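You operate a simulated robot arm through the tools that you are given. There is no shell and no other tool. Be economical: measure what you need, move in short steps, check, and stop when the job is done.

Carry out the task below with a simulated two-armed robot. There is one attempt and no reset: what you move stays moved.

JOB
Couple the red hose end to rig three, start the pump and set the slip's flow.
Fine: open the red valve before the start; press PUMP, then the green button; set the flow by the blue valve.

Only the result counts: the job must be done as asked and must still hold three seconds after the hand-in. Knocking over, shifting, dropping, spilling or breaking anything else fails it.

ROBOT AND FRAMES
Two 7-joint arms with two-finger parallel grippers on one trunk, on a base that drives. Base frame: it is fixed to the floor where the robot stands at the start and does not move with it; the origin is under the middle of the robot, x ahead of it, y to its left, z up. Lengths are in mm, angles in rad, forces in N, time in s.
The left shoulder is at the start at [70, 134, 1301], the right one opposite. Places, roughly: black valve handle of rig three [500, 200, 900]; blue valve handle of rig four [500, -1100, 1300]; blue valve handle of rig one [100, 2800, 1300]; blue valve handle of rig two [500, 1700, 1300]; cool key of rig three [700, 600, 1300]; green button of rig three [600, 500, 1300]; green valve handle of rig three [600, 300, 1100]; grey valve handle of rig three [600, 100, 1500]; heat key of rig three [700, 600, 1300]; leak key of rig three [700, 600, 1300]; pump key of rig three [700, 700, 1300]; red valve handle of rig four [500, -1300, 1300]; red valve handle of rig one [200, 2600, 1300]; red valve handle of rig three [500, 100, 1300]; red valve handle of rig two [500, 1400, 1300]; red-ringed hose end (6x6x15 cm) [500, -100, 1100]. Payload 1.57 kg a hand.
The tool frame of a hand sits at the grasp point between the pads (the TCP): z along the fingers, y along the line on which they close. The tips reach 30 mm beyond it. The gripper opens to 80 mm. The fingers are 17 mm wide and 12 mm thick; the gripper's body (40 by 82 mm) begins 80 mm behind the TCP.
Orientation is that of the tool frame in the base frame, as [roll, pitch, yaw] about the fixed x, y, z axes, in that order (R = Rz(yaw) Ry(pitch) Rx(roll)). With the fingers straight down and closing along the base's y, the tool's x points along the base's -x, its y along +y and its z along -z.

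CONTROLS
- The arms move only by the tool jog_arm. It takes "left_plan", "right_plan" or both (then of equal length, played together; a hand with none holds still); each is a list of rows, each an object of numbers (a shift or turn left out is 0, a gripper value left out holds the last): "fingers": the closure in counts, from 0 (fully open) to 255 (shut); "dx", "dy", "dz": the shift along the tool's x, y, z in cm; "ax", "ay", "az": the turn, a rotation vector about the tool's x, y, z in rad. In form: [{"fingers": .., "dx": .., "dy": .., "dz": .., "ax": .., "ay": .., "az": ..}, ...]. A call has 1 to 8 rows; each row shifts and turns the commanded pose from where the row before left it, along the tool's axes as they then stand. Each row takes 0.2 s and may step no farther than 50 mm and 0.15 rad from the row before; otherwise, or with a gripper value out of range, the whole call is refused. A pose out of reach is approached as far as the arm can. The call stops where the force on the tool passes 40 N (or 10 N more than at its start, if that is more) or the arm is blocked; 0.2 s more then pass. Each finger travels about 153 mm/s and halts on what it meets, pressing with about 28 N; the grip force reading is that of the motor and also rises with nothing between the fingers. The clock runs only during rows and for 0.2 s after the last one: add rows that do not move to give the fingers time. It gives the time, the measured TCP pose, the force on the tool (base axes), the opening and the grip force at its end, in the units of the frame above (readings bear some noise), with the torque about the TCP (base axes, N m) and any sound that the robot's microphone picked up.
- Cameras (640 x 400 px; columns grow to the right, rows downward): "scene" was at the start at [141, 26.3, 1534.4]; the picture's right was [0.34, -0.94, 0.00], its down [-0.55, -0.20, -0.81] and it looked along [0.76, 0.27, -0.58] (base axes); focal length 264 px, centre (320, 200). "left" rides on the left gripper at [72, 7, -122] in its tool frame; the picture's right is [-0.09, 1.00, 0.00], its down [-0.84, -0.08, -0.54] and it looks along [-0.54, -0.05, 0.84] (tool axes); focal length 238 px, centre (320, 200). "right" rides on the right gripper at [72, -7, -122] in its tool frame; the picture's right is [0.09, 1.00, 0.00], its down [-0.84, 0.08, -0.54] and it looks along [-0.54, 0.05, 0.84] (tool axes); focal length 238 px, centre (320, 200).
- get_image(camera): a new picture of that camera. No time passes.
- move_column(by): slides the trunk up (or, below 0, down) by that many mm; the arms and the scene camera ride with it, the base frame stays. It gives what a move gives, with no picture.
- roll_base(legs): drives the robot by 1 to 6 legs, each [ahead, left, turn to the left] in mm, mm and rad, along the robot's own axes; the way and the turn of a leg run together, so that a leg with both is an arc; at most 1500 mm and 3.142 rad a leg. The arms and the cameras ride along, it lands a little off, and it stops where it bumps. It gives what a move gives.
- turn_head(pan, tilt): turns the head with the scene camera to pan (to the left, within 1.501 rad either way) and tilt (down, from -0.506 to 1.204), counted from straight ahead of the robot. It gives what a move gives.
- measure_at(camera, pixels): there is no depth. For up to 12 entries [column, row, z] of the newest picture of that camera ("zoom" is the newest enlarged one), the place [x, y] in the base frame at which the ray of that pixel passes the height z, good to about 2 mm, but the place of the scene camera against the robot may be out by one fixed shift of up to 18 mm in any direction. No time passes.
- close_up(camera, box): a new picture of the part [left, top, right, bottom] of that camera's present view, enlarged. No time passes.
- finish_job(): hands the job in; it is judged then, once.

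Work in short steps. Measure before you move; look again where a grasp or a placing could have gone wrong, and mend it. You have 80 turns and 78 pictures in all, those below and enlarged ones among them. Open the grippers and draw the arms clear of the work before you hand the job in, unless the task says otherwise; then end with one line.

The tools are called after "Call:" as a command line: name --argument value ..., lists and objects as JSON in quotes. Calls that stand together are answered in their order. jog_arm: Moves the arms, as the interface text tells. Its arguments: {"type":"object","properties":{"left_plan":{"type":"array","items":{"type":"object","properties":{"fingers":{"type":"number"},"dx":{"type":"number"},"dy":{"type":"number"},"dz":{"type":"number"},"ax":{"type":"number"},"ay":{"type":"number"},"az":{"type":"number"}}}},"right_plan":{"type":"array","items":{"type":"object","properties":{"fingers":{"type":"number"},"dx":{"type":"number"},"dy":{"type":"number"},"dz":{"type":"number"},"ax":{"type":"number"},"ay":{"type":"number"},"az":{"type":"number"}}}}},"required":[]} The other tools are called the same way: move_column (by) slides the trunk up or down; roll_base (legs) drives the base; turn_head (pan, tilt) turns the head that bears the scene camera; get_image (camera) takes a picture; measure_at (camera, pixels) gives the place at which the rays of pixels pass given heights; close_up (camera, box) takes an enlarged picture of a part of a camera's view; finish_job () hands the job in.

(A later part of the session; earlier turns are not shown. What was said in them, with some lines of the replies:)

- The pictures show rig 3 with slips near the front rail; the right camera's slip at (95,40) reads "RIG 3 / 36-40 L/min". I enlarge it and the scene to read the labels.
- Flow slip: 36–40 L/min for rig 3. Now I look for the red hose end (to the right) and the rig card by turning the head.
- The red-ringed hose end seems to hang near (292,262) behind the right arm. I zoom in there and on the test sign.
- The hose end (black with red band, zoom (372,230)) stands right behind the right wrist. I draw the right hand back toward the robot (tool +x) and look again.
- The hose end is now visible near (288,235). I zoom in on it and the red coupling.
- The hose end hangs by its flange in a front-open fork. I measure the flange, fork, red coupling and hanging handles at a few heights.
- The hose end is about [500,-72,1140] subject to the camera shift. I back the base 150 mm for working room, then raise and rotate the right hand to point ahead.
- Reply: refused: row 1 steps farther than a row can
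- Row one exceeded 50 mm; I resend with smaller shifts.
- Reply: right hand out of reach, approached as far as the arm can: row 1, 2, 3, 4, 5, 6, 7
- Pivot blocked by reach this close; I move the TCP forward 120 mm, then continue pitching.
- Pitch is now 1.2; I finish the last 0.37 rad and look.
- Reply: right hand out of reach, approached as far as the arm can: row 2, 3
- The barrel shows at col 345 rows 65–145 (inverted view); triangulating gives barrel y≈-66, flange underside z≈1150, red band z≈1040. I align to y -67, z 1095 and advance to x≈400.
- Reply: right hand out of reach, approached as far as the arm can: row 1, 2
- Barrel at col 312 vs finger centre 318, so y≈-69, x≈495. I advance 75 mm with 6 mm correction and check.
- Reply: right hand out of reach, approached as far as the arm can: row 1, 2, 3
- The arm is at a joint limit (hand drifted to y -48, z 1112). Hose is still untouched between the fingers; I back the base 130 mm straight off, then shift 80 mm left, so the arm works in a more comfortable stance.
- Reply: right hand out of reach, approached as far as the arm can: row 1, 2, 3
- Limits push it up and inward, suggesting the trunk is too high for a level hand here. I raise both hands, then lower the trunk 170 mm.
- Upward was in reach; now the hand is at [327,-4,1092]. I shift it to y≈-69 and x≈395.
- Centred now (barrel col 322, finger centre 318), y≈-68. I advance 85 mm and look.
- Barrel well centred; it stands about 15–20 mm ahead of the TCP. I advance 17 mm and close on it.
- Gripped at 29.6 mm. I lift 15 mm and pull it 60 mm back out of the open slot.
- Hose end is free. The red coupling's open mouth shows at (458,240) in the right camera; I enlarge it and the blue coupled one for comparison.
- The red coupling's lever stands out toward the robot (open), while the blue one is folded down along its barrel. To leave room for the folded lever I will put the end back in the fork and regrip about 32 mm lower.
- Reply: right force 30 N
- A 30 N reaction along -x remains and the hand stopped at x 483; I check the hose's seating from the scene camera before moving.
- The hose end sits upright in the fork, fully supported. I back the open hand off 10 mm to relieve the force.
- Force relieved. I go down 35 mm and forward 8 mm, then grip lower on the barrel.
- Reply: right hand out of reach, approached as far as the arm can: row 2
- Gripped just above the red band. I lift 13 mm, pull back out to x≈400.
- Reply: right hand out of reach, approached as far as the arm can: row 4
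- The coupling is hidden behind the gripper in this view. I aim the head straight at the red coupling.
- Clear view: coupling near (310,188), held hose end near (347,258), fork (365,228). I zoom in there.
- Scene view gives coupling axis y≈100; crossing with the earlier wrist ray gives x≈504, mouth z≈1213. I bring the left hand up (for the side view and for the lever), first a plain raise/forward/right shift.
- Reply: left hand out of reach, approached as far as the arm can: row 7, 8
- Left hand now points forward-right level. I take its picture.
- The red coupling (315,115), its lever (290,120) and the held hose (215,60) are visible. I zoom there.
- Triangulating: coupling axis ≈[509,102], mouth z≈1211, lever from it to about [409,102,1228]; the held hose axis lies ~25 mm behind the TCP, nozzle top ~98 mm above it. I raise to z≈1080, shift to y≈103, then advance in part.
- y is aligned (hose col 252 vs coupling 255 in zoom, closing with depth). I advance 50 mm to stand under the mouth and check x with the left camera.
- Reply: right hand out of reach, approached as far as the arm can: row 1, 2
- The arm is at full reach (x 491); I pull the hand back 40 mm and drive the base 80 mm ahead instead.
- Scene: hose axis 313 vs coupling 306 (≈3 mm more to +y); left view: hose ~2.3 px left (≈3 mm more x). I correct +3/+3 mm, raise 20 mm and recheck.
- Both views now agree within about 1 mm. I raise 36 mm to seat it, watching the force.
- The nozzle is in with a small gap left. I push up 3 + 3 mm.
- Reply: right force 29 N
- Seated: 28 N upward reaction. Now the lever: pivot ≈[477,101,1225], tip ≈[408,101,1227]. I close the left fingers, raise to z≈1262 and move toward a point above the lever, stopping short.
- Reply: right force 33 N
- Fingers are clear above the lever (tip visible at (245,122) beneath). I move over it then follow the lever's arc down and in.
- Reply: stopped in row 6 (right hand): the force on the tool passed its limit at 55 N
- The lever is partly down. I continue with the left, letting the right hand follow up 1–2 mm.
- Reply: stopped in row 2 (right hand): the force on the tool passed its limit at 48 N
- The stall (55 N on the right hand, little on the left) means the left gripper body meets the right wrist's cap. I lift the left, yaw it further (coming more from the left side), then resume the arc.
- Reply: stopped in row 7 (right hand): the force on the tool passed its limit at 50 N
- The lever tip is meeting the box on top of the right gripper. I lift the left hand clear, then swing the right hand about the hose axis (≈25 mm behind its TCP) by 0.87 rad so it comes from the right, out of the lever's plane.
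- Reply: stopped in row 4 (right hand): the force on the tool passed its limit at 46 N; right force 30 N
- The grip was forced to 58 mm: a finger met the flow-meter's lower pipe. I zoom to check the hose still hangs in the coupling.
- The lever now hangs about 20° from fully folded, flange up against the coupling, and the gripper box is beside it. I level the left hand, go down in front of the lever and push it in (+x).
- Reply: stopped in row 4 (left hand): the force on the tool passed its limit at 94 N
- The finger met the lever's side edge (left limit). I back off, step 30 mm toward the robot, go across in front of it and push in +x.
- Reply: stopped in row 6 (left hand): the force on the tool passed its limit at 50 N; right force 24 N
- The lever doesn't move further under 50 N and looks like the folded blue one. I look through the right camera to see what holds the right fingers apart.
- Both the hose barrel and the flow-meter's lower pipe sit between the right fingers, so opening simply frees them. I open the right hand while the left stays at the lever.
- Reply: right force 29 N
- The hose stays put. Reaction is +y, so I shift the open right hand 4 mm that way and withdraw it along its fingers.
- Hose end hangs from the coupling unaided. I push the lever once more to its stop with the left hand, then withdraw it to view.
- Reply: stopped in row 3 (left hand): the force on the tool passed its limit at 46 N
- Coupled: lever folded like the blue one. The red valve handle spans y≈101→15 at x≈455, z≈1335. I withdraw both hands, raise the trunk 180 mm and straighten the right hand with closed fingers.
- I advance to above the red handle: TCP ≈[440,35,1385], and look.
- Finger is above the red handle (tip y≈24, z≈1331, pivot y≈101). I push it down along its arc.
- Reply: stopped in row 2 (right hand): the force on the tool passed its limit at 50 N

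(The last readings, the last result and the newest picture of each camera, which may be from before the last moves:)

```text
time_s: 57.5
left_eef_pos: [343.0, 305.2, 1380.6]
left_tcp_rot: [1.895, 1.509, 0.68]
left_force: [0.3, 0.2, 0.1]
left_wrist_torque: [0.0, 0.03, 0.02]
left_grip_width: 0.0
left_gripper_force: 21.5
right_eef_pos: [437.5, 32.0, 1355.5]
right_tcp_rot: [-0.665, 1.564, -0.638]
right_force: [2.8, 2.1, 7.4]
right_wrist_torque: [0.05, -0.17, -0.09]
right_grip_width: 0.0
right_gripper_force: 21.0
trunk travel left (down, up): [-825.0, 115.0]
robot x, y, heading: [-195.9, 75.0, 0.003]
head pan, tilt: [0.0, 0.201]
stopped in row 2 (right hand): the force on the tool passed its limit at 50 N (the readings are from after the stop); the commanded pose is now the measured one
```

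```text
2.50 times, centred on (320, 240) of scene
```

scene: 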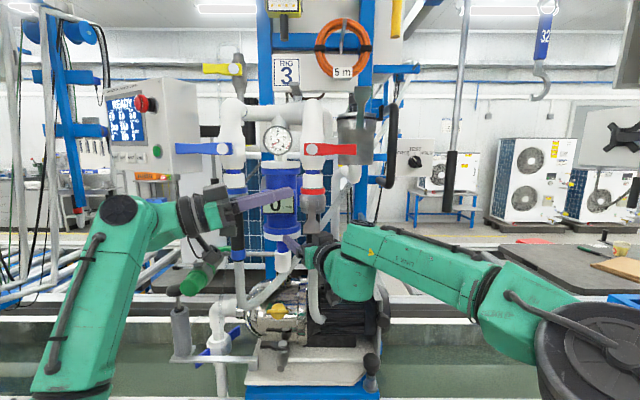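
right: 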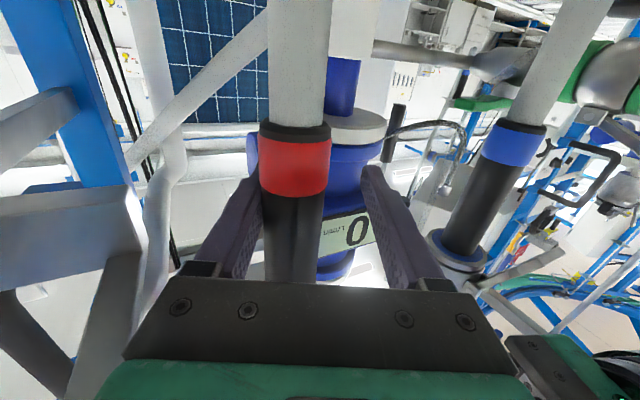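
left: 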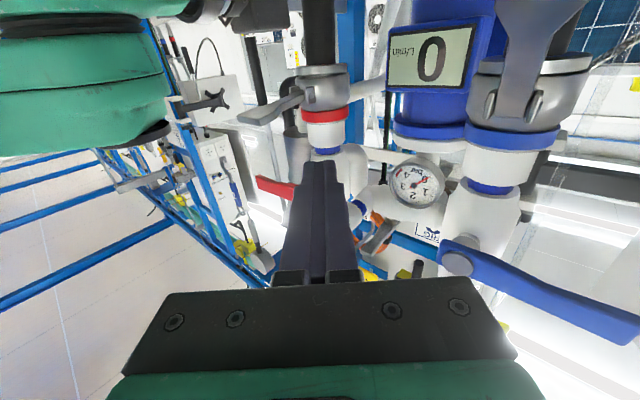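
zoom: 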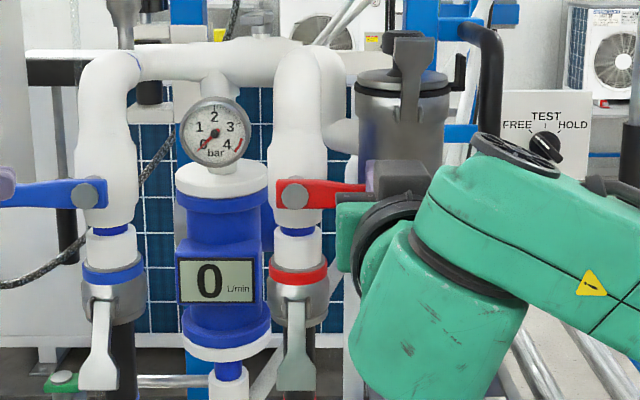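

Down is blocked at 50 N, so it opens upward. I go around below the handle (back, down, forward).

Call:
jog_arm --right_plan '[{"dx": -0.6}, {"dz": -4.8}, {"dx": 4}, {"dx": 3.4}, {"dz": 4.9}]'

Call:
jog_arm --right_plan '[{"dx": -1.7}, {"dx": -1.8}, {"dx": -1.8}, {"dx": -1.7, "dy": 0.8}, {"dx": -1.5, "dy": 0.9}, {"dx": -1.0, "dy": 1.2}, {"dx": -0.7, "dy": 1.2}, {"dy": 0.8}]'

Call:
close_up --camera "scene" --box '[192, 160, 448, 320]'

```text
time_s: 58.6
left_eef_pos: [345.3, 304.5, 1380.3]
left_tcp_rot: [1.909, 1.509, 0.699]
left_force: [-0.1, 1.0, -0.4]
left_wrist_torque: [0.01, -0.01, -0.02]
left_grip_width: 0.0
left_gripper_force: 21.0
right_eef_pos: [439.2, 29.3, 1283.2]
right_tcp_rot: [-2.211, 1.566, -2.191]
right_force: [0.2, -1.2, 0.3]
right_wrist_torque: [0.01, 0.0, -0.01]
right_grip_width: 0.1
right_gripper_force: 21.4
trunk travel left (down, up): [-825.0, 115.0]
robot x, y, heading: [-195.9, 78.1, 0.002]
head pan, tilt: [0.0, 0.201]
```

```text
time_s: 60.5
left_eef_pos: [346.8, 302.2, 1380.6]
left_tcp_rot: [1.943, 1.509, 0.73]
left_force: [0.0, -0.4, 0.4]
left_wrist_torque: [0.01, -0.01, 0.01]
left_grip_width: 0.0
left_gripper_force: 21.7
right_eef_pos: [439.4, 76.2, 1387.0]
right_tcp_rot: [-0.441, 1.57, -0.421]
right_force: [2.9, -4.8, 3.7]
right_wrist_torque: [0.01, -0.11, -0.16]
right_grip_width: 0.2
right_gripper_force: 21.4
trunk travel left (down, up): [-825.0, 115.0]
robot x, y, heading: [-196.4, 78.2, 0.001]
head pan, tilt: [0.0, 0.201]
```

```text
2.50 times, centred on (320, 240) of scene
```

zoom: 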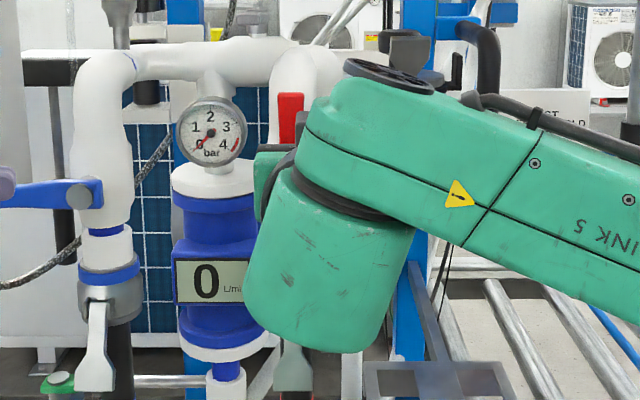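

The red handle now points up. I nudge it to its stop with a bit more +y, then withdraw the right hand and view the panel.

Call:
jog_arm --right_plan '[{"dy": 0.7}, {"dy": 0.6}, {"dy": 0.5}, {}]'

Call:
jog_arm --right_plan '[{"dy": -1.5}, {"dz": -4.5}, {"dz": -4.5}, {"dy": -4}, {"dy": -4}, {"dy": -4}]'

Call:
turn_head --pan 0.4 --tilt 0.25

Call:
get_image --camera "scene"

```text
time_s: 61.5
left_eef_pos: [344.4, 289.9, 1383.7]
left_tcp_rot: [2.024, 1.499, 0.811]
left_force: [0.0, -0.4, 0.2]
left_wrist_torque: [0.0, 0.0, 0.02]
left_grip_width: 0.0
left_gripper_force: 21.4
right_eef_pos: [438.8, 82.0, 1386.5]
right_tcp_rot: [1.873, 1.562, 1.886]
right_force: [1.5, -28.6, 4.9]
right_wrist_torque: [-0.17, -0.1, -0.58]
right_grip_width: 0.0
right_gripper_force: 21.3
trunk travel left (down, up): [-825.0, 115.0]
robot x, y, heading: [-197.8, 78.2, 0.0]
head pan, tilt: [0.0, 0.201]
```

```text
time_s: 62.9
left_eef_pos: [343.0, 303.1, 1381.1]
left_tcp_rot: [1.904, 1.506, 0.693]
left_force: [-0.1, 0.7, -0.1]
left_wrist_torque: [-0.01, 0.01, -0.01]
left_grip_width: 0.1
left_gripper_force: 21.0
right_eef_pos: [348.2, -37.5, 1388.7]
right_tcp_rot: [-1.371, 1.568, -1.348]
right_force: [0.7, -0.3, 0.1]
right_wrist_torque: [-0.02, -0.01, 0.01]
right_grip_width: 0.0
right_gripper_force: 21.9
trunk travel left (down, up): [-825.0, 115.0]
robot x, y, heading: [-198.1, 77.2, 0.005]
head pan, tilt: [0.0, 0.201]
```

```text
time_s: 63.7
left_eef_pos: [343.5, 305.3, 1379.3]
left_tcp_rot: [1.911, 1.509, 0.701]
left_force: [-0.8, 0.1, -0.4]
left_wrist_torque: [0.01, 0.0, -0.03]
left_grip_width: 0.0
left_gripper_force: 21.2
right_eef_pos: [350.6, -34.9, 1388.5]
right_tcp_rot: [-2.118, 1.568, -2.095]
right_force: [-0.1, 0.0, 0.8]
right_wrist_torque: [-0.02, 0.03, -0.02]
right_grip_width: 0.0
right_gripper_force: 20.8
trunk travel left (down, up): [-825.0, 115.0]
robot x, y, heading: [-196.5, 80.5, -0.001]
head pan, tilt: [0.4, 0.25]
```

```text
10 pictures are left
```

scene: 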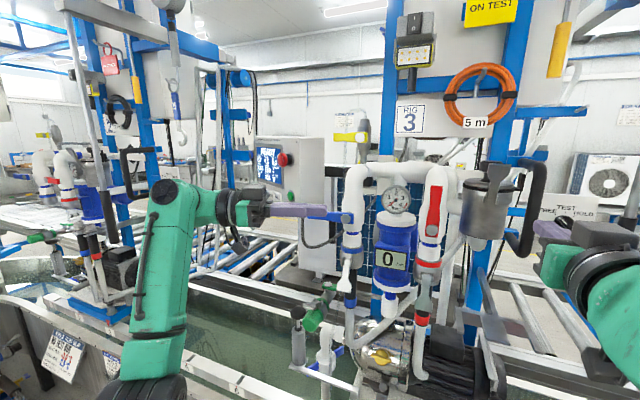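

Red valve is open (handle vertical). Panel keys face forward-left, so I drive 420 mm left with hands drawn back, then swing the left hand's yaw to about -0.5 to face the panel.

Call:
roll_base --legs '[[0, 420, 0]]'

Call:
jog_arm --left_plan '[{"ax": -0.14}, {"ax": -0.14}, {"ax": -0.14}, {"ax": -0.14}, {"ax": -0.14}]'

Call:
get_image --camera "left"

```text
time_s: 66.3
left_eef_pos: [347.0, 714.3, 1381.9]
left_tcp_rot: [1.927, 1.506, 0.703]
left_force: [-0.6, -0.3, 0.3]
left_wrist_torque: [0.02, 0.0, 0.02]
left_grip_width: 0.1
left_gripper_force: 21.7
right_eef_pos: [349.8, 373.4, 1388.7]
right_tcp_rot: [-2.332, 1.569, -2.322]
right_force: [-0.3, -0.2, 0.0]
right_wrist_torque: [-0.03, 0.01, 0.02]
right_grip_width: 0.3
right_gripper_force: 21.3
trunk travel left (down, up): [-825.0, 115.0]
robot x, y, heading: [-196.9, 494.9, -0.01]
head pan, tilt: [0.4, 0.25]
```

```text
time_s: 67.5
left_eef_pos: [347.4, 715.3, 1383.0]
left_tcp_rot: [1.2, 1.505, 0.679]
left_force: [0.2, -0.4, -0.9]
left_wrist_torque: [0.0, 0.01, 0.01]
left_grip_width: 0.1
left_gripper_force: 21.0
right_eef_pos: [348.8, 373.7, 1388.3]
right_tcp_rot: [-2.035, 1.568, -2.026]
right_force: [0.1, -0.2, -0.1]
right_wrist_torque: [0.01, 0.03, -0.02]
right_grip_width: 0.1
right_gripper_force: 20.9
trunk travel left (down, up): [-825.0, 115.0]
robot x, y, heading: [-192.5, 495.5, -0.012]
head pan, tilt: [0.4, 0.25]
```

```text
9 pictures are left
```

left: 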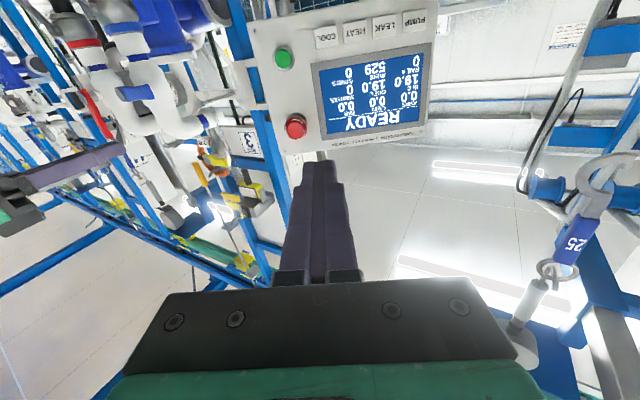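

Keys read COOL/HEAT/LEAK/PUMP at (326,37)…(414,20); triangulation with the earlier left view gives PUMP≈[702,690,1307], green≈[622,499,1326], face inward direction (0.92,-0.39). I retract the right hand 120 mm, align the left yaw, lower it, and drive 140 mm ahead.

Call:
jog_arm --right_plan '[{"dz": -4}, {"dz": -4}, {"dz": -4}]' --left_plan '[{"ax": -0.12}, {"dx": 3.8}, {"dx": 3.8}]'

Call:
roll_base --legs '[[140, 0, 0]]'

```text
time_s: 68.3
left_eef_pos: [348.1, 720.1, 1306.7]
left_tcp_rot: [1.062, 1.508, 0.66]
left_force: [-0.7, 1.0, -0.9]
left_wrist_torque: [-0.03, 0.01, -0.01]
left_grip_width: 0.0
left_gripper_force: 21.6
right_eef_pos: [225.5, 373.3, 1386.9]
right_tcp_rot: [-1.762, 1.568, -1.753]
right_force: [0.5, -0.3, 0.9]
right_wrist_torque: [-0.03, 0.02, -0.03]
right_grip_width: 0.0
right_gripper_force: 21.5
trunk travel left (down, up): [-825.0, 115.0]
robot x, y, heading: [-198.7, 492.9, -0.01]
head pan, tilt: [0.4, 0.25]
```

```text
time_s: 69.6
left_eef_pos: [480.6, 719.1, 1307.2]
left_tcp_rot: [1.061, 1.507, 0.662]
left_force: [0.0, -0.5, 0.7]
left_wrist_torque: [-0.02, 0.01, 0.01]
left_grip_width: 0.1
left_gripper_force: 21.6
right_eef_pos: [359.4, 369.7, 1388.0]
right_tcp_rot: [-1.298, 1.568, -1.285]
right_force: [-0.1, 0.1, 0.5]
right_wrist_torque: [0.02, -0.03, 0.03]
right_grip_width: 0.0
right_gripper_force: 21.3
trunk travel left (down, up): [-825.0, 115.0]
robot x, y, heading: [-59.9, 495.0, -0.008]
head pan, tilt: [0.4, 0.25]
```

I move to 40 mm in front of PUMP and verify alignment with the left camera.

Call:
jog_arm --left_plan '[{"dz": 3.64, "dy": 1.5, "dx": 0.2}, {"dz": 3.64, "dy": 1.5, "dx": 0.2}, {"dz": 3.64, "dy": 1.5, "dx": 0.2}, {"dz": 3.64, "dy": 1.5, "dx": 0.2}]'

Call:
get_image --camera "left"

```text
time_s: 70.6
left_eef_pos: [646.0, 715.9, 1304.1]
left_tcp_rot: [1.116, 1.508, 0.715]
left_force: [-0.1, 0.4, -1.1]
left_wrist_torque: [-0.02, -0.01, 0.0]
left_grip_width: 0.0
left_gripper_force: 21.6
right_eef_pos: [365.0, 370.6, 1386.0]
right_tcp_rot: [-2.477, 1.566, -2.466]
right_force: [0.3, -1.3, 0.1]
right_wrist_torque: [0.05, 0.0, 0.0]
right_grip_width: 0.0
right_gripper_force: 21.8
trunk travel left (down, up): [-825.0, 115.0]
robot x, y, heading: [-62.9, 492.5, -0.002]
head pan, tilt: [0.4, 0.25]
```

```text
8 pictures are left
```

left: 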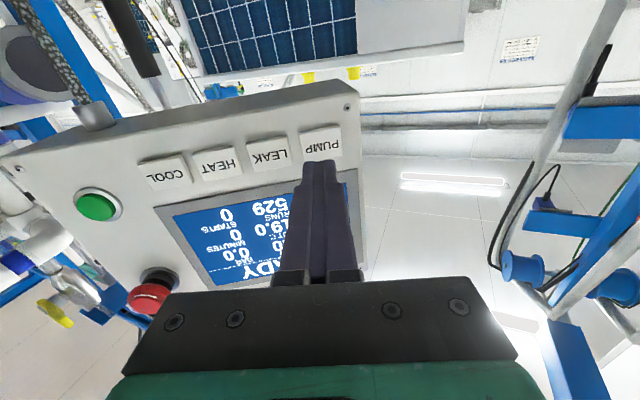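

The finger lines up with PUMP (key ≈[704,692,1300]); I drop 6 mm, press in small steps and then see the readings.

Call:
jog_arm --left_plan '[{"dz": 2.4, "dx": 0.6, "fingers": 255}, {"dz": 0.4}, {"dz": 0.4}, {"dz": 0.3}, {"dz": 0.3}, {"dz": 0.3}, {"dz": -1.5}, {"dz": -3}]'

Call:
close_up --camera "left" --box '[0, 80, 400, 330]'

```text
time_s: 72.4
left_eef_pos: [637.2, 719.9, 1299.7]
left_tcp_rot: [1.062, 1.508, 0.658]
left_force: [-0.2, 0.3, 0.5]
left_wrist_torque: [0.0, 0.01, -0.05]
left_grip_width: 0.0
left_gripper_force: 21.4
right_eef_pos: [359.9, 372.3, 1388.3]
right_tcp_rot: [-1.576, 1.566, -1.563]
right_force: [-0.7, -0.3, 1.0]
right_wrist_torque: [0.04, -0.01, -0.04]
right_grip_width: 0.0
right_gripper_force: 21.4
trunk travel left (down, up): [-825.0, 115.0]
robot x, y, heading: [-60.6, 488.0, -0.004]
head pan, tilt: [0.4, 0.25]
```

```text
1.60 times, centred on (200, 205) of left
```

zoom: 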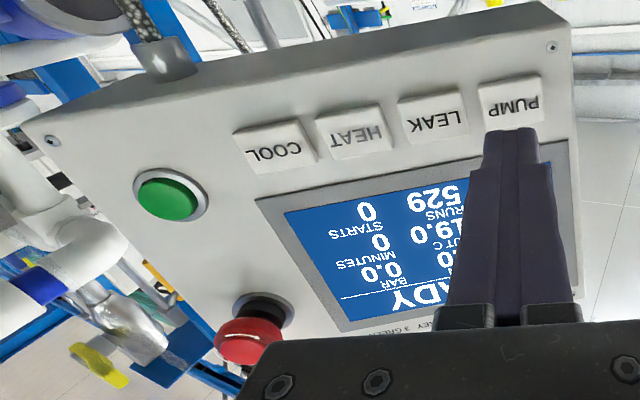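

Screen still reads "…DY" (READY), so the key may not have been pushed fully. I press again farther, until it resists.

Call:
jog_arm --left_plan '[{"dz": 4.2, "fingers": 255}, {"dz": 0.8}, {"dz": 0.4}, {"dz": 0.4}, {"dz": 0.4}, {"dz": 0.4}, {"dz": 0.4}, {}]'

```text
time_s: 74.2
left_eef_pos: [701.2, 694.7, 1301.3]
left_tcp_rot: [1.041, 1.506, 0.639]
left_force: [-3.1, 6.6, 1.2]
left_wrist_torque: [-0.01, -0.02, 0.12]
left_grip_width: 0.2
left_gripper_force: 21.2
right_eef_pos: [361.8, 373.4, 1386.8]
right_tcp_rot: [-1.614, 1.568, -1.601]
right_force: [-1.2, 0.3, -0.5]
right_wrist_torque: [-0.01, 0.02, -0.02]
right_grip_width: 0.2
right_gripper_force: 21.8
trunk travel left (down, up): [-825.0, 115.0]
robot x, y, heading: [-61.3, 494.4, -0.009]
head pan, tilt: [0.4, 0.25]
heard: click
```

A click — PUMP pressed. I back off 60 mm and look at the screen and the green button.

Call:
jog_arm --left_plan '[{"dz": -2}, {"dz": -4}]'

Call:
get_image --camera "left"

```text
time_s: 74.8
left_eef_pos: [645.0, 718.0, 1301.8]
left_tcp_rot: [1.037, 1.507, 0.632]
left_force: [-0.6, 0.0, 0.2]
left_wrist_torque: [0.0, 0.02, -0.03]
left_grip_width: 0.2
left_gripper_force: 21.2
right_eef_pos: [360.7, 372.2, 1387.0]
right_tcp_rot: [-1.408, 1.565, -1.397]
right_force: [0.2, 0.5, -0.7]
right_wrist_torque: [0.02, -0.01, -0.08]
right_grip_width: 0.0
right_gripper_force: 21.8
trunk travel left (down, up): [-825.0, 115.0]
robot x, y, heading: [-62.2, 498.2, -0.008]
head pan, tilt: [0.4, 0.25]
```

```text
6 pictures are left
```

left: 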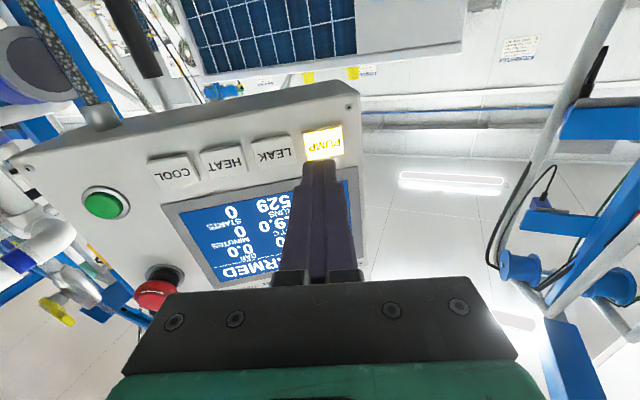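

ARMED with PUMP lit. Green button re-triangulates to [622,499,1326]; true face inward direction ≈(0.88,-0.476). I turn slightly and slide across to 50 mm in front of the green button.

Call:
jog_arm --left_plan '[{"ax": 0.09, "fingers": 255}, {"dy": -4.08, "dx": -0.7, "dz": 0.08}, {"dy": -4.08, "dx": -0.7, "dz": 0.08}, {"dy": -4.08, "dx": -0.7, "dz": 0.08}, {"dy": -4.08, "dx": -0.7, "dz": 0.08}, {"dy": -4.08, "dx": -0.7, "dz": 0.08}]'

```text
time_s: 76.2
left_eef_pos: [548.4, 528.4, 1326.7]
left_tcp_rot: [1.177, 1.51, 0.685]
left_force: [0.9, 0.7, 0.1]
left_wrist_torque: [-0.03, 0.06, 0.01]
left_grip_width: 0.0
left_gripper_force: 21.9
right_eef_pos: [361.7, 367.3, 1386.1]
right_tcp_rot: [-2.157, 1.569, -2.145]
right_force: [-0.3, -0.3, -1.2]
right_wrist_torque: [-0.04, 0.03, 0.01]
right_grip_width: 0.0
right_gripper_force: 21.2
trunk travel left (down, up): [-825.0, 115.0]
robot x, y, heading: [-62.3, 493.4, -0.005]
head pan, tilt: [0.4, 0.25]
```

Lined up within 9 mm; I correct +9 mm along the closing line, then press inward.

Call:
jog_arm --left_plan '[{"dz": 3.6, "dy": 0.9, "dx": 0.25, "fingers": 255}, {"dz": 0.7}, {"dz": 0.4}, {"dz": 0.4}, {"dz": 0.4}, {"dz": 0.3}, {"dz": 0.3}, {}]'

```text
time_s: 78.0
left_eef_pos: [608.9, 511.2, 1324.7]
left_tcp_rot: [1.112, 1.506, 0.621]
left_force: [-5.9, 3.5, 1.3]
left_wrist_torque: [0.04, -0.03, 0.03]
left_grip_width: 0.0
left_gripper_force: 21.6
right_eef_pos: [358.3, 372.0, 1387.2]
right_tcp_rot: [-1.35, 1.564, -1.339]
right_force: [0.1, 0.2, 0.8]
right_wrist_torque: [-0.01, 0.01, -0.01]
right_grip_width: 0.0
right_gripper_force: 21.3
trunk travel left (down, up): [-825.0, 115.0]
robot x, y, heading: [-59.5, 495.7, -0.011]
head pan, tilt: [0.4, 0.25]
heard: click
```

Click on green. I withdraw the left hand, and bring the right hand down to below the blue handle (pivot ≈[455,270,1333], pointing +y), TCP ≈[440,337,1288].

Call:
jog_arm --left_plan '[{"dz": -4}, {"dz": -4}, {"dz": -4}, {}, {}, {}]' --right_plan '[{"dx": 4.5}, {"dx": 4.5}, {"dx": 1.0, "dy": -3.3}, {"dz": 4.2}, {"dz": 4.0}, {}]'

Call:
turn_head --pan -0.65 --tilt 0.5

Call:
get_image --camera "scene"

```text
time_s: 79.4
left_eef_pos: [505.9, 567.2, 1322.1]
left_tcp_rot: [1.175, 1.508, 0.683]
left_force: [-0.8, -0.8, -0.4]
left_wrist_torque: [-0.04, -0.02, -0.01]
left_grip_width: 0.1
left_gripper_force: 21.3
right_eef_pos: [444.8, 374.7, 1352.6]
right_tcp_rot: [-2.042, 1.564, -2.03]
right_force: [-0.8, -0.9, -0.4]
right_wrist_torque: [0.05, -0.01, 0.02]
right_grip_width: 0.4
right_gripper_force: 21.1
right hand out of reach, approached as far as the arm can: row 1, 2, 3
trunk travel left (down, up): [-825.0, 115.0]
robot x, y, heading: [-59.0, 490.6, -0.008]
head pan, tilt: [0.4, 0.25]
```

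```text
time_s: 80.7
left_eef_pos: [506.6, 567.2, 1321.1]
left_tcp_rot: [1.178, 1.508, 0.683]
left_force: [1.1, -0.6, 0.1]
left_wrist_torque: [0.03, 0.0, 0.02]
left_grip_width: 0.0
left_gripper_force: 21.5
right_eef_pos: [445.4, 373.9, 1352.6]
right_tcp_rot: [-1.991, 1.568, -1.979]
right_force: [-0.3, 0.8, 0.0]
right_wrist_torque: [0.0, 0.03, 0.05]
right_grip_width: 0.0
right_gripper_force: 20.9
trunk travel left (down, up): [-825.0, 115.0]
robot x, y, heading: [-64.4, 493.7, -0.009]
head pan, tilt: [-0.649, 0.499]
```

```text
5 pictures are left
```

scene: 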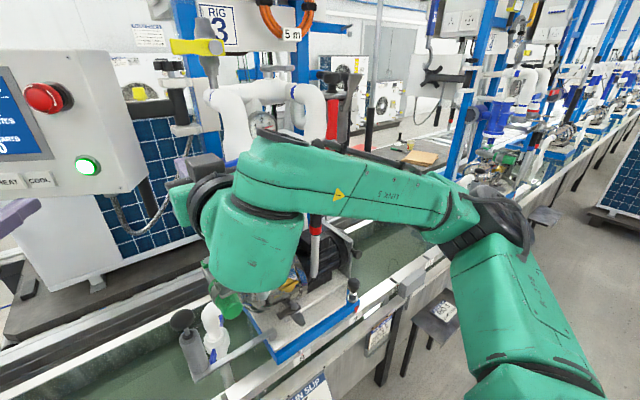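

Green is lit, so the pump runs. The right arm can't go lower here and hides the meter; I'll use the left hand instead: retract, back 135 mm and shift 200 mm right.

Call:
jog_arm --right_plan '[{"dz": -4.5}, {"dz": -4.5}, {"dz": -4.5}]'

Call:
roll_base --legs '[[-135, 0, 0], [0, -200, 0]]'

Call:
jog_arm --left_plan '[{"ax": -0.14}, {"ax": -0.14}, {"ax": -0.14}, {"dx": 3.5}]' --right_plan '[{"dy": -4}, {"dy": -4}, {"dy": -4}, {"dy": -4}]'

```text
time_s: 81.5
left_eef_pos: [507.1, 567.1, 1320.1]
left_tcp_rot: [1.189, 1.51, 0.699]
left_force: [-0.1, 0.8, -0.5]
left_wrist_torque: [0.01, -0.02, -0.04]
left_grip_width: 0.0
left_gripper_force: 21.3
right_eef_pos: [366.7, 372.0, 1351.0]
right_tcp_rot: [-2.319, 1.566, -2.309]
right_force: [-0.4, 1.5, 0.0]
right_wrist_torque: [0.0, -0.01, 0.0]
right_grip_width: 0.0
right_gripper_force: 21.2
right hand out of reach, approached as far as the arm can: row 2, 3
trunk travel left (down, up): [-825.0, 115.0]
robot x, y, heading: [-62.6, 498.2, -0.013]
head pan, tilt: [-0.649, 0.499]
```

```text
time_s: 84.0
left_eef_pos: [371.4, 368.0, 1320.7]
left_tcp_rot: [1.15, 1.511, 0.654]
left_force: [0.0, 0.4, -0.3]
left_wrist_torque: [-0.03, -0.01, -0.04]
left_grip_width: 0.0
left_gripper_force: 21.4
right_eef_pos: [230.0, 174.7, 1351.5]
right_tcp_rot: [-1.861, 1.566, -1.852]
right_force: [-0.6, -0.7, 1.5]
right_wrist_torque: [-0.02, 0.0, -0.02]
right_grip_width: 0.1
right_gripper_force: 21.6
trunk travel left (down, up): [-825.0, 115.0]
robot x, y, heading: [-194.7, 293.7, -0.01]
head pan, tilt: [-0.649, 0.499]
```

```text
time_s: 85.0
left_eef_pos: [372.0, 366.3, 1285.7]
left_tcp_rot: [0.732, 1.507, 0.66]
left_force: [-0.5, 0.0, 0.0]
left_wrist_torque: [-0.01, -0.03, -0.01]
left_grip_width: 0.1
left_gripper_force: 21.4
right_eef_pos: [228.8, 162.1, 1352.6]
right_tcp_rot: [-1.827, 1.568, -1.817]
right_force: [-0.7, 0.2, 0.2]
right_wrist_torque: [0.0, 0.02, -0.01]
right_grip_width: 0.1
right_gripper_force: 21.1
right hand out of reach, approached as far as the arm can: row 1, 2, 3, 4
trunk travel left (down, up): [-825.0, 115.0]
robot x, y, heading: [-196.5, 296.7, -0.009]
head pan, tilt: [-0.649, 0.499]
```

Left hand is at [372,366,1286], nearly straight. I move under the blue handle and push it up about 30°, then view meter and handle.

Call:
jog_arm --left_plan '[{"dz": 3.5, "dy": -1.2, "dx": 0.15, "fingers": 255}, {"dz": 3.3, "dy": -1.2, "dx": 0.15}, {"dx": -2}, {"dx": -1.5}, {"dx": -1.5}, {"dx": -1.3}, {}]'

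Call:
turn_head --pan -0.12 --tilt 0.4

Call:
close_up --camera "scene" --box '[192, 100, 448, 260]'

```text
time_s: 86.6
left_eef_pos: [437.1, 335.1, 1346.8]
left_tcp_rot: [0.786, 1.51, 0.711]
left_force: [3.5, 0.0, -6.7]
left_wrist_torque: [0.09, 0.17, 0.04]
left_grip_width: 0.0
left_gripper_force: 21.5
right_eef_pos: [232.8, 161.9, 1351.7]
right_tcp_rot: [-2.433, 1.567, -2.423]
right_force: [-0.4, 0.4, 0.2]
right_wrist_torque: [0.0, 0.0, -0.01]
right_grip_width: 0.0
right_gripper_force: 22.1
trunk travel left (down, up): [-825.0, 115.0]
robot x, y, heading: [-194.6, 292.0, -0.009]
head pan, tilt: [-0.649, 0.499]
```

```text
time_s: 87.5
left_eef_pos: [437.0, 335.9, 1347.1]
left_tcp_rot: [0.778, 1.51, 0.702]
left_force: [3.1, 0.0, -5.6]
left_wrist_torque: [0.07, 0.13, 0.07]
left_grip_width: 0.0
left_gripper_force: 21.5
right_eef_pos: [231.6, 161.3, 1349.8]
right_tcp_rot: [-2.425, 1.565, -2.416]
right_force: [-0.4, 0.8, -0.5]
right_wrist_torque: [0.02, 0.01, -0.04]
right_grip_width: 0.1
right_gripper_force: 20.7
trunk travel left (down, up): [-825.0, 115.0]
robot x, y, heading: [-198.1, 292.5, -0.005]
head pan, tilt: [-0.12, 0.4]
```

```text
2.50 times, centred on (320, 180) of scene
```

zoom: 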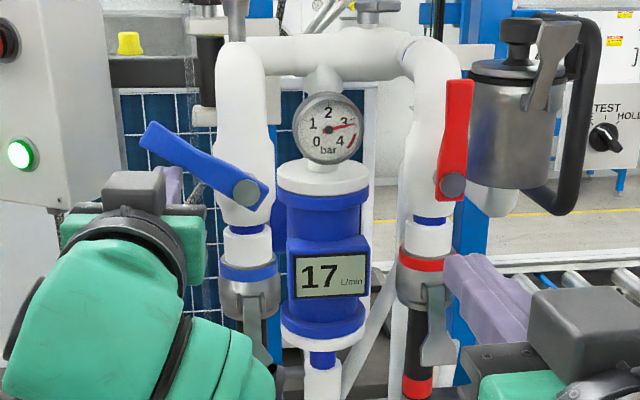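

Meter reads 17 L/min at roughly 30°. I push on to about 48° (up 22 mm, 6 mm inward), let it settle and read.

Call:
jog_arm --left_plan '[{"dx": -1.2, "dy": -0.3}, {"dx": -1.0, "dy": -0.4}, {}, {}, {}, {}, {}, {}]'

Call:
close_up --camera "scene" --box '[192, 100, 448, 260]'

```text
time_s: 89.3
left_eef_pos: [433.8, 329.9, 1370.8]
left_tcp_rot: [0.751, 1.507, 0.675]
left_force: [1.8, 2.0, -0.9]
left_wrist_torque: [-0.01, 0.01, 0.09]
left_grip_width: 0.2
left_gripper_force: 20.9
right_eef_pos: [228.6, 161.9, 1351.2]
right_tcp_rot: [-2.129, 1.567, -2.119]
right_force: [-0.6, 0.9, 0.9]
right_wrist_torque: [0.02, 0.01, -0.02]
right_grip_width: 0.0
right_gripper_force: 21.1
trunk travel left (down, up): [-825.0, 115.0]
robot x, y, heading: [-195.8, 291.0, -0.011]
head pan, tilt: [-0.12, 0.4]
```

```text
2.50 times, centred on (320, 180) of scene
```

zoom: 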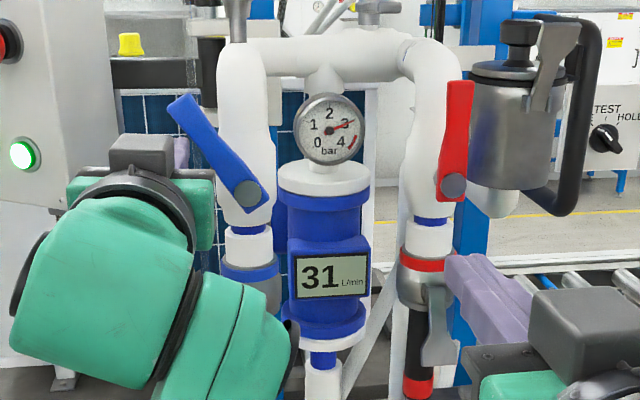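

31 L/min now (about 0.57 L/min per degree). I push another ≈11–12° (up 11 mm, in 8 mm) for about 37.5–38.

Call:
jog_arm --left_plan '[{"dx": -0.6, "dy": -0.4}, {"dx": -0.5, "dy": -0.38}, {}, {}, {}, {}, {}, {}]'

Call:
close_up --camera "scene" --box '[192, 100, 448, 260]'

```text
time_s: 91.2
left_eef_pos: [433.3, 321.5, 1382.0]
left_tcp_rot: [0.749, 1.508, 0.677]
left_force: [2.1, 2.6, -0.7]
left_wrist_torque: [-0.01, 0.02, 0.07]
left_grip_width: 0.2
left_gripper_force: 21.5
right_eef_pos: [229.8, 162.9, 1351.8]
right_tcp_rot: [-2.135, 1.569, -2.126]
right_force: [0.0, -0.2, 0.4]
right_wrist_torque: [0.02, -0.01, 0.0]
right_grip_width: 0.2
right_gripper_force: 21.2
trunk travel left (down, up): [-825.0, 115.0]
robot x, y, heading: [-196.6, 293.3, -0.008]
head pan, tilt: [-0.12, 0.4]
```

```text
2.50 times, centred on (320, 180) of scene
```

zoom: 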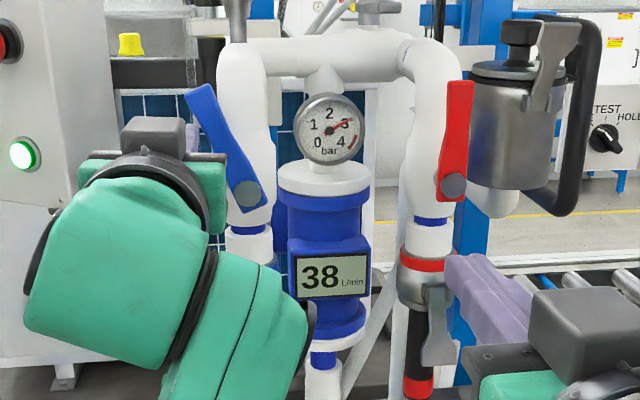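

38 L/min – mid band. I ease the left finger off the handle (down and outward), then withdraw both hands and open the grippers.

Call:
jog_arm --left_plan '[{"dx": 0.6, "dy": 0.6}, {"dx": 0.8, "dy": 1.0}, {"dz": -4.5}, {"dz": -4.5}, {"dz": -4, "fingers": 0}, {"fingers": 0}, {}]' --right_plan '[{}, {}, {}, {}, {"fingers": 0}, {"fingers": 0}, {}]'

Call:
roll_base --legs '[[-80, 0, 0]]'

Call:
close_up --camera "scene" --box '[192, 100, 448, 260]'

```text
time_s: 92.8
left_eef_pos: [306.3, 361.0, 1375.8]
left_tcp_rot: [0.711, 1.455, 0.674]
left_force: [0.1, -0.4, -0.9]
left_wrist_torque: [0.04, 0.01, 0.0]
left_grip_width: 80.1
left_gripper_force: 0.1
right_eef_pos: [228.8, 160.6, 1350.8]
right_tcp_rot: [-2.114, 1.568, -2.104]
right_force: [-0.7, -1.0, 0.2]
right_wrist_torque: [-0.03, 0.02, 0.01]
right_grip_width: 80.0
right_gripper_force: 0.1
trunk travel left (down, up): [-825.0, 115.0]
robot x, y, heading: [-196.9, 296.2, -0.005]
head pan, tilt: [-0.12, 0.4]
```

```text
time_s: 93.8
left_eef_pos: [234.3, 363.0, 1365.4]
left_tcp_rot: [0.9, 1.466, 0.867]
left_force: [0.7, 0.2, 0.6]
left_wrist_torque: [-0.03, 0.01, 0.01]
left_grip_width: 79.9
left_gripper_force: 0.1
right_eef_pos: [156.8, 162.1, 1349.8]
right_tcp_rot: [-2.723, 1.564, -2.71]
right_force: [-0.3, -0.1, 0.2]
right_wrist_torque: [0.0, 0.0, -0.01]
right_grip_width: 80.2
right_gripper_force: 0.0
trunk travel left (down, up): [-825.0, 115.0]
robot x, y, heading: [-270.2, 296.9, -0.007]
head pan, tilt: [-0.12, 0.4]
```

```text
2.50 times, centred on (320, 180) of scene
```

zoom: 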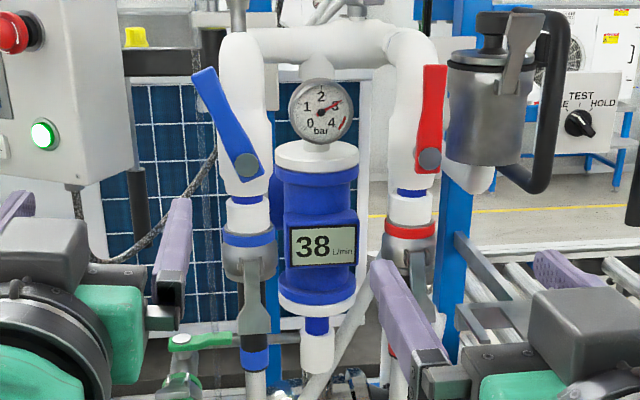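

The meter holds 38 L/min, the green button is lit, the hose is coupled with its lever folded, and both hands are open and clear. I hand the job in.

Call:
finish_job

```text
The job is handed in.
```

The red hose end is coupled to rig three, the red valve is open, the pump was started with PUMP and then the green button, and the blue valve holds the flow at 38 L/min (slip: 36–40).
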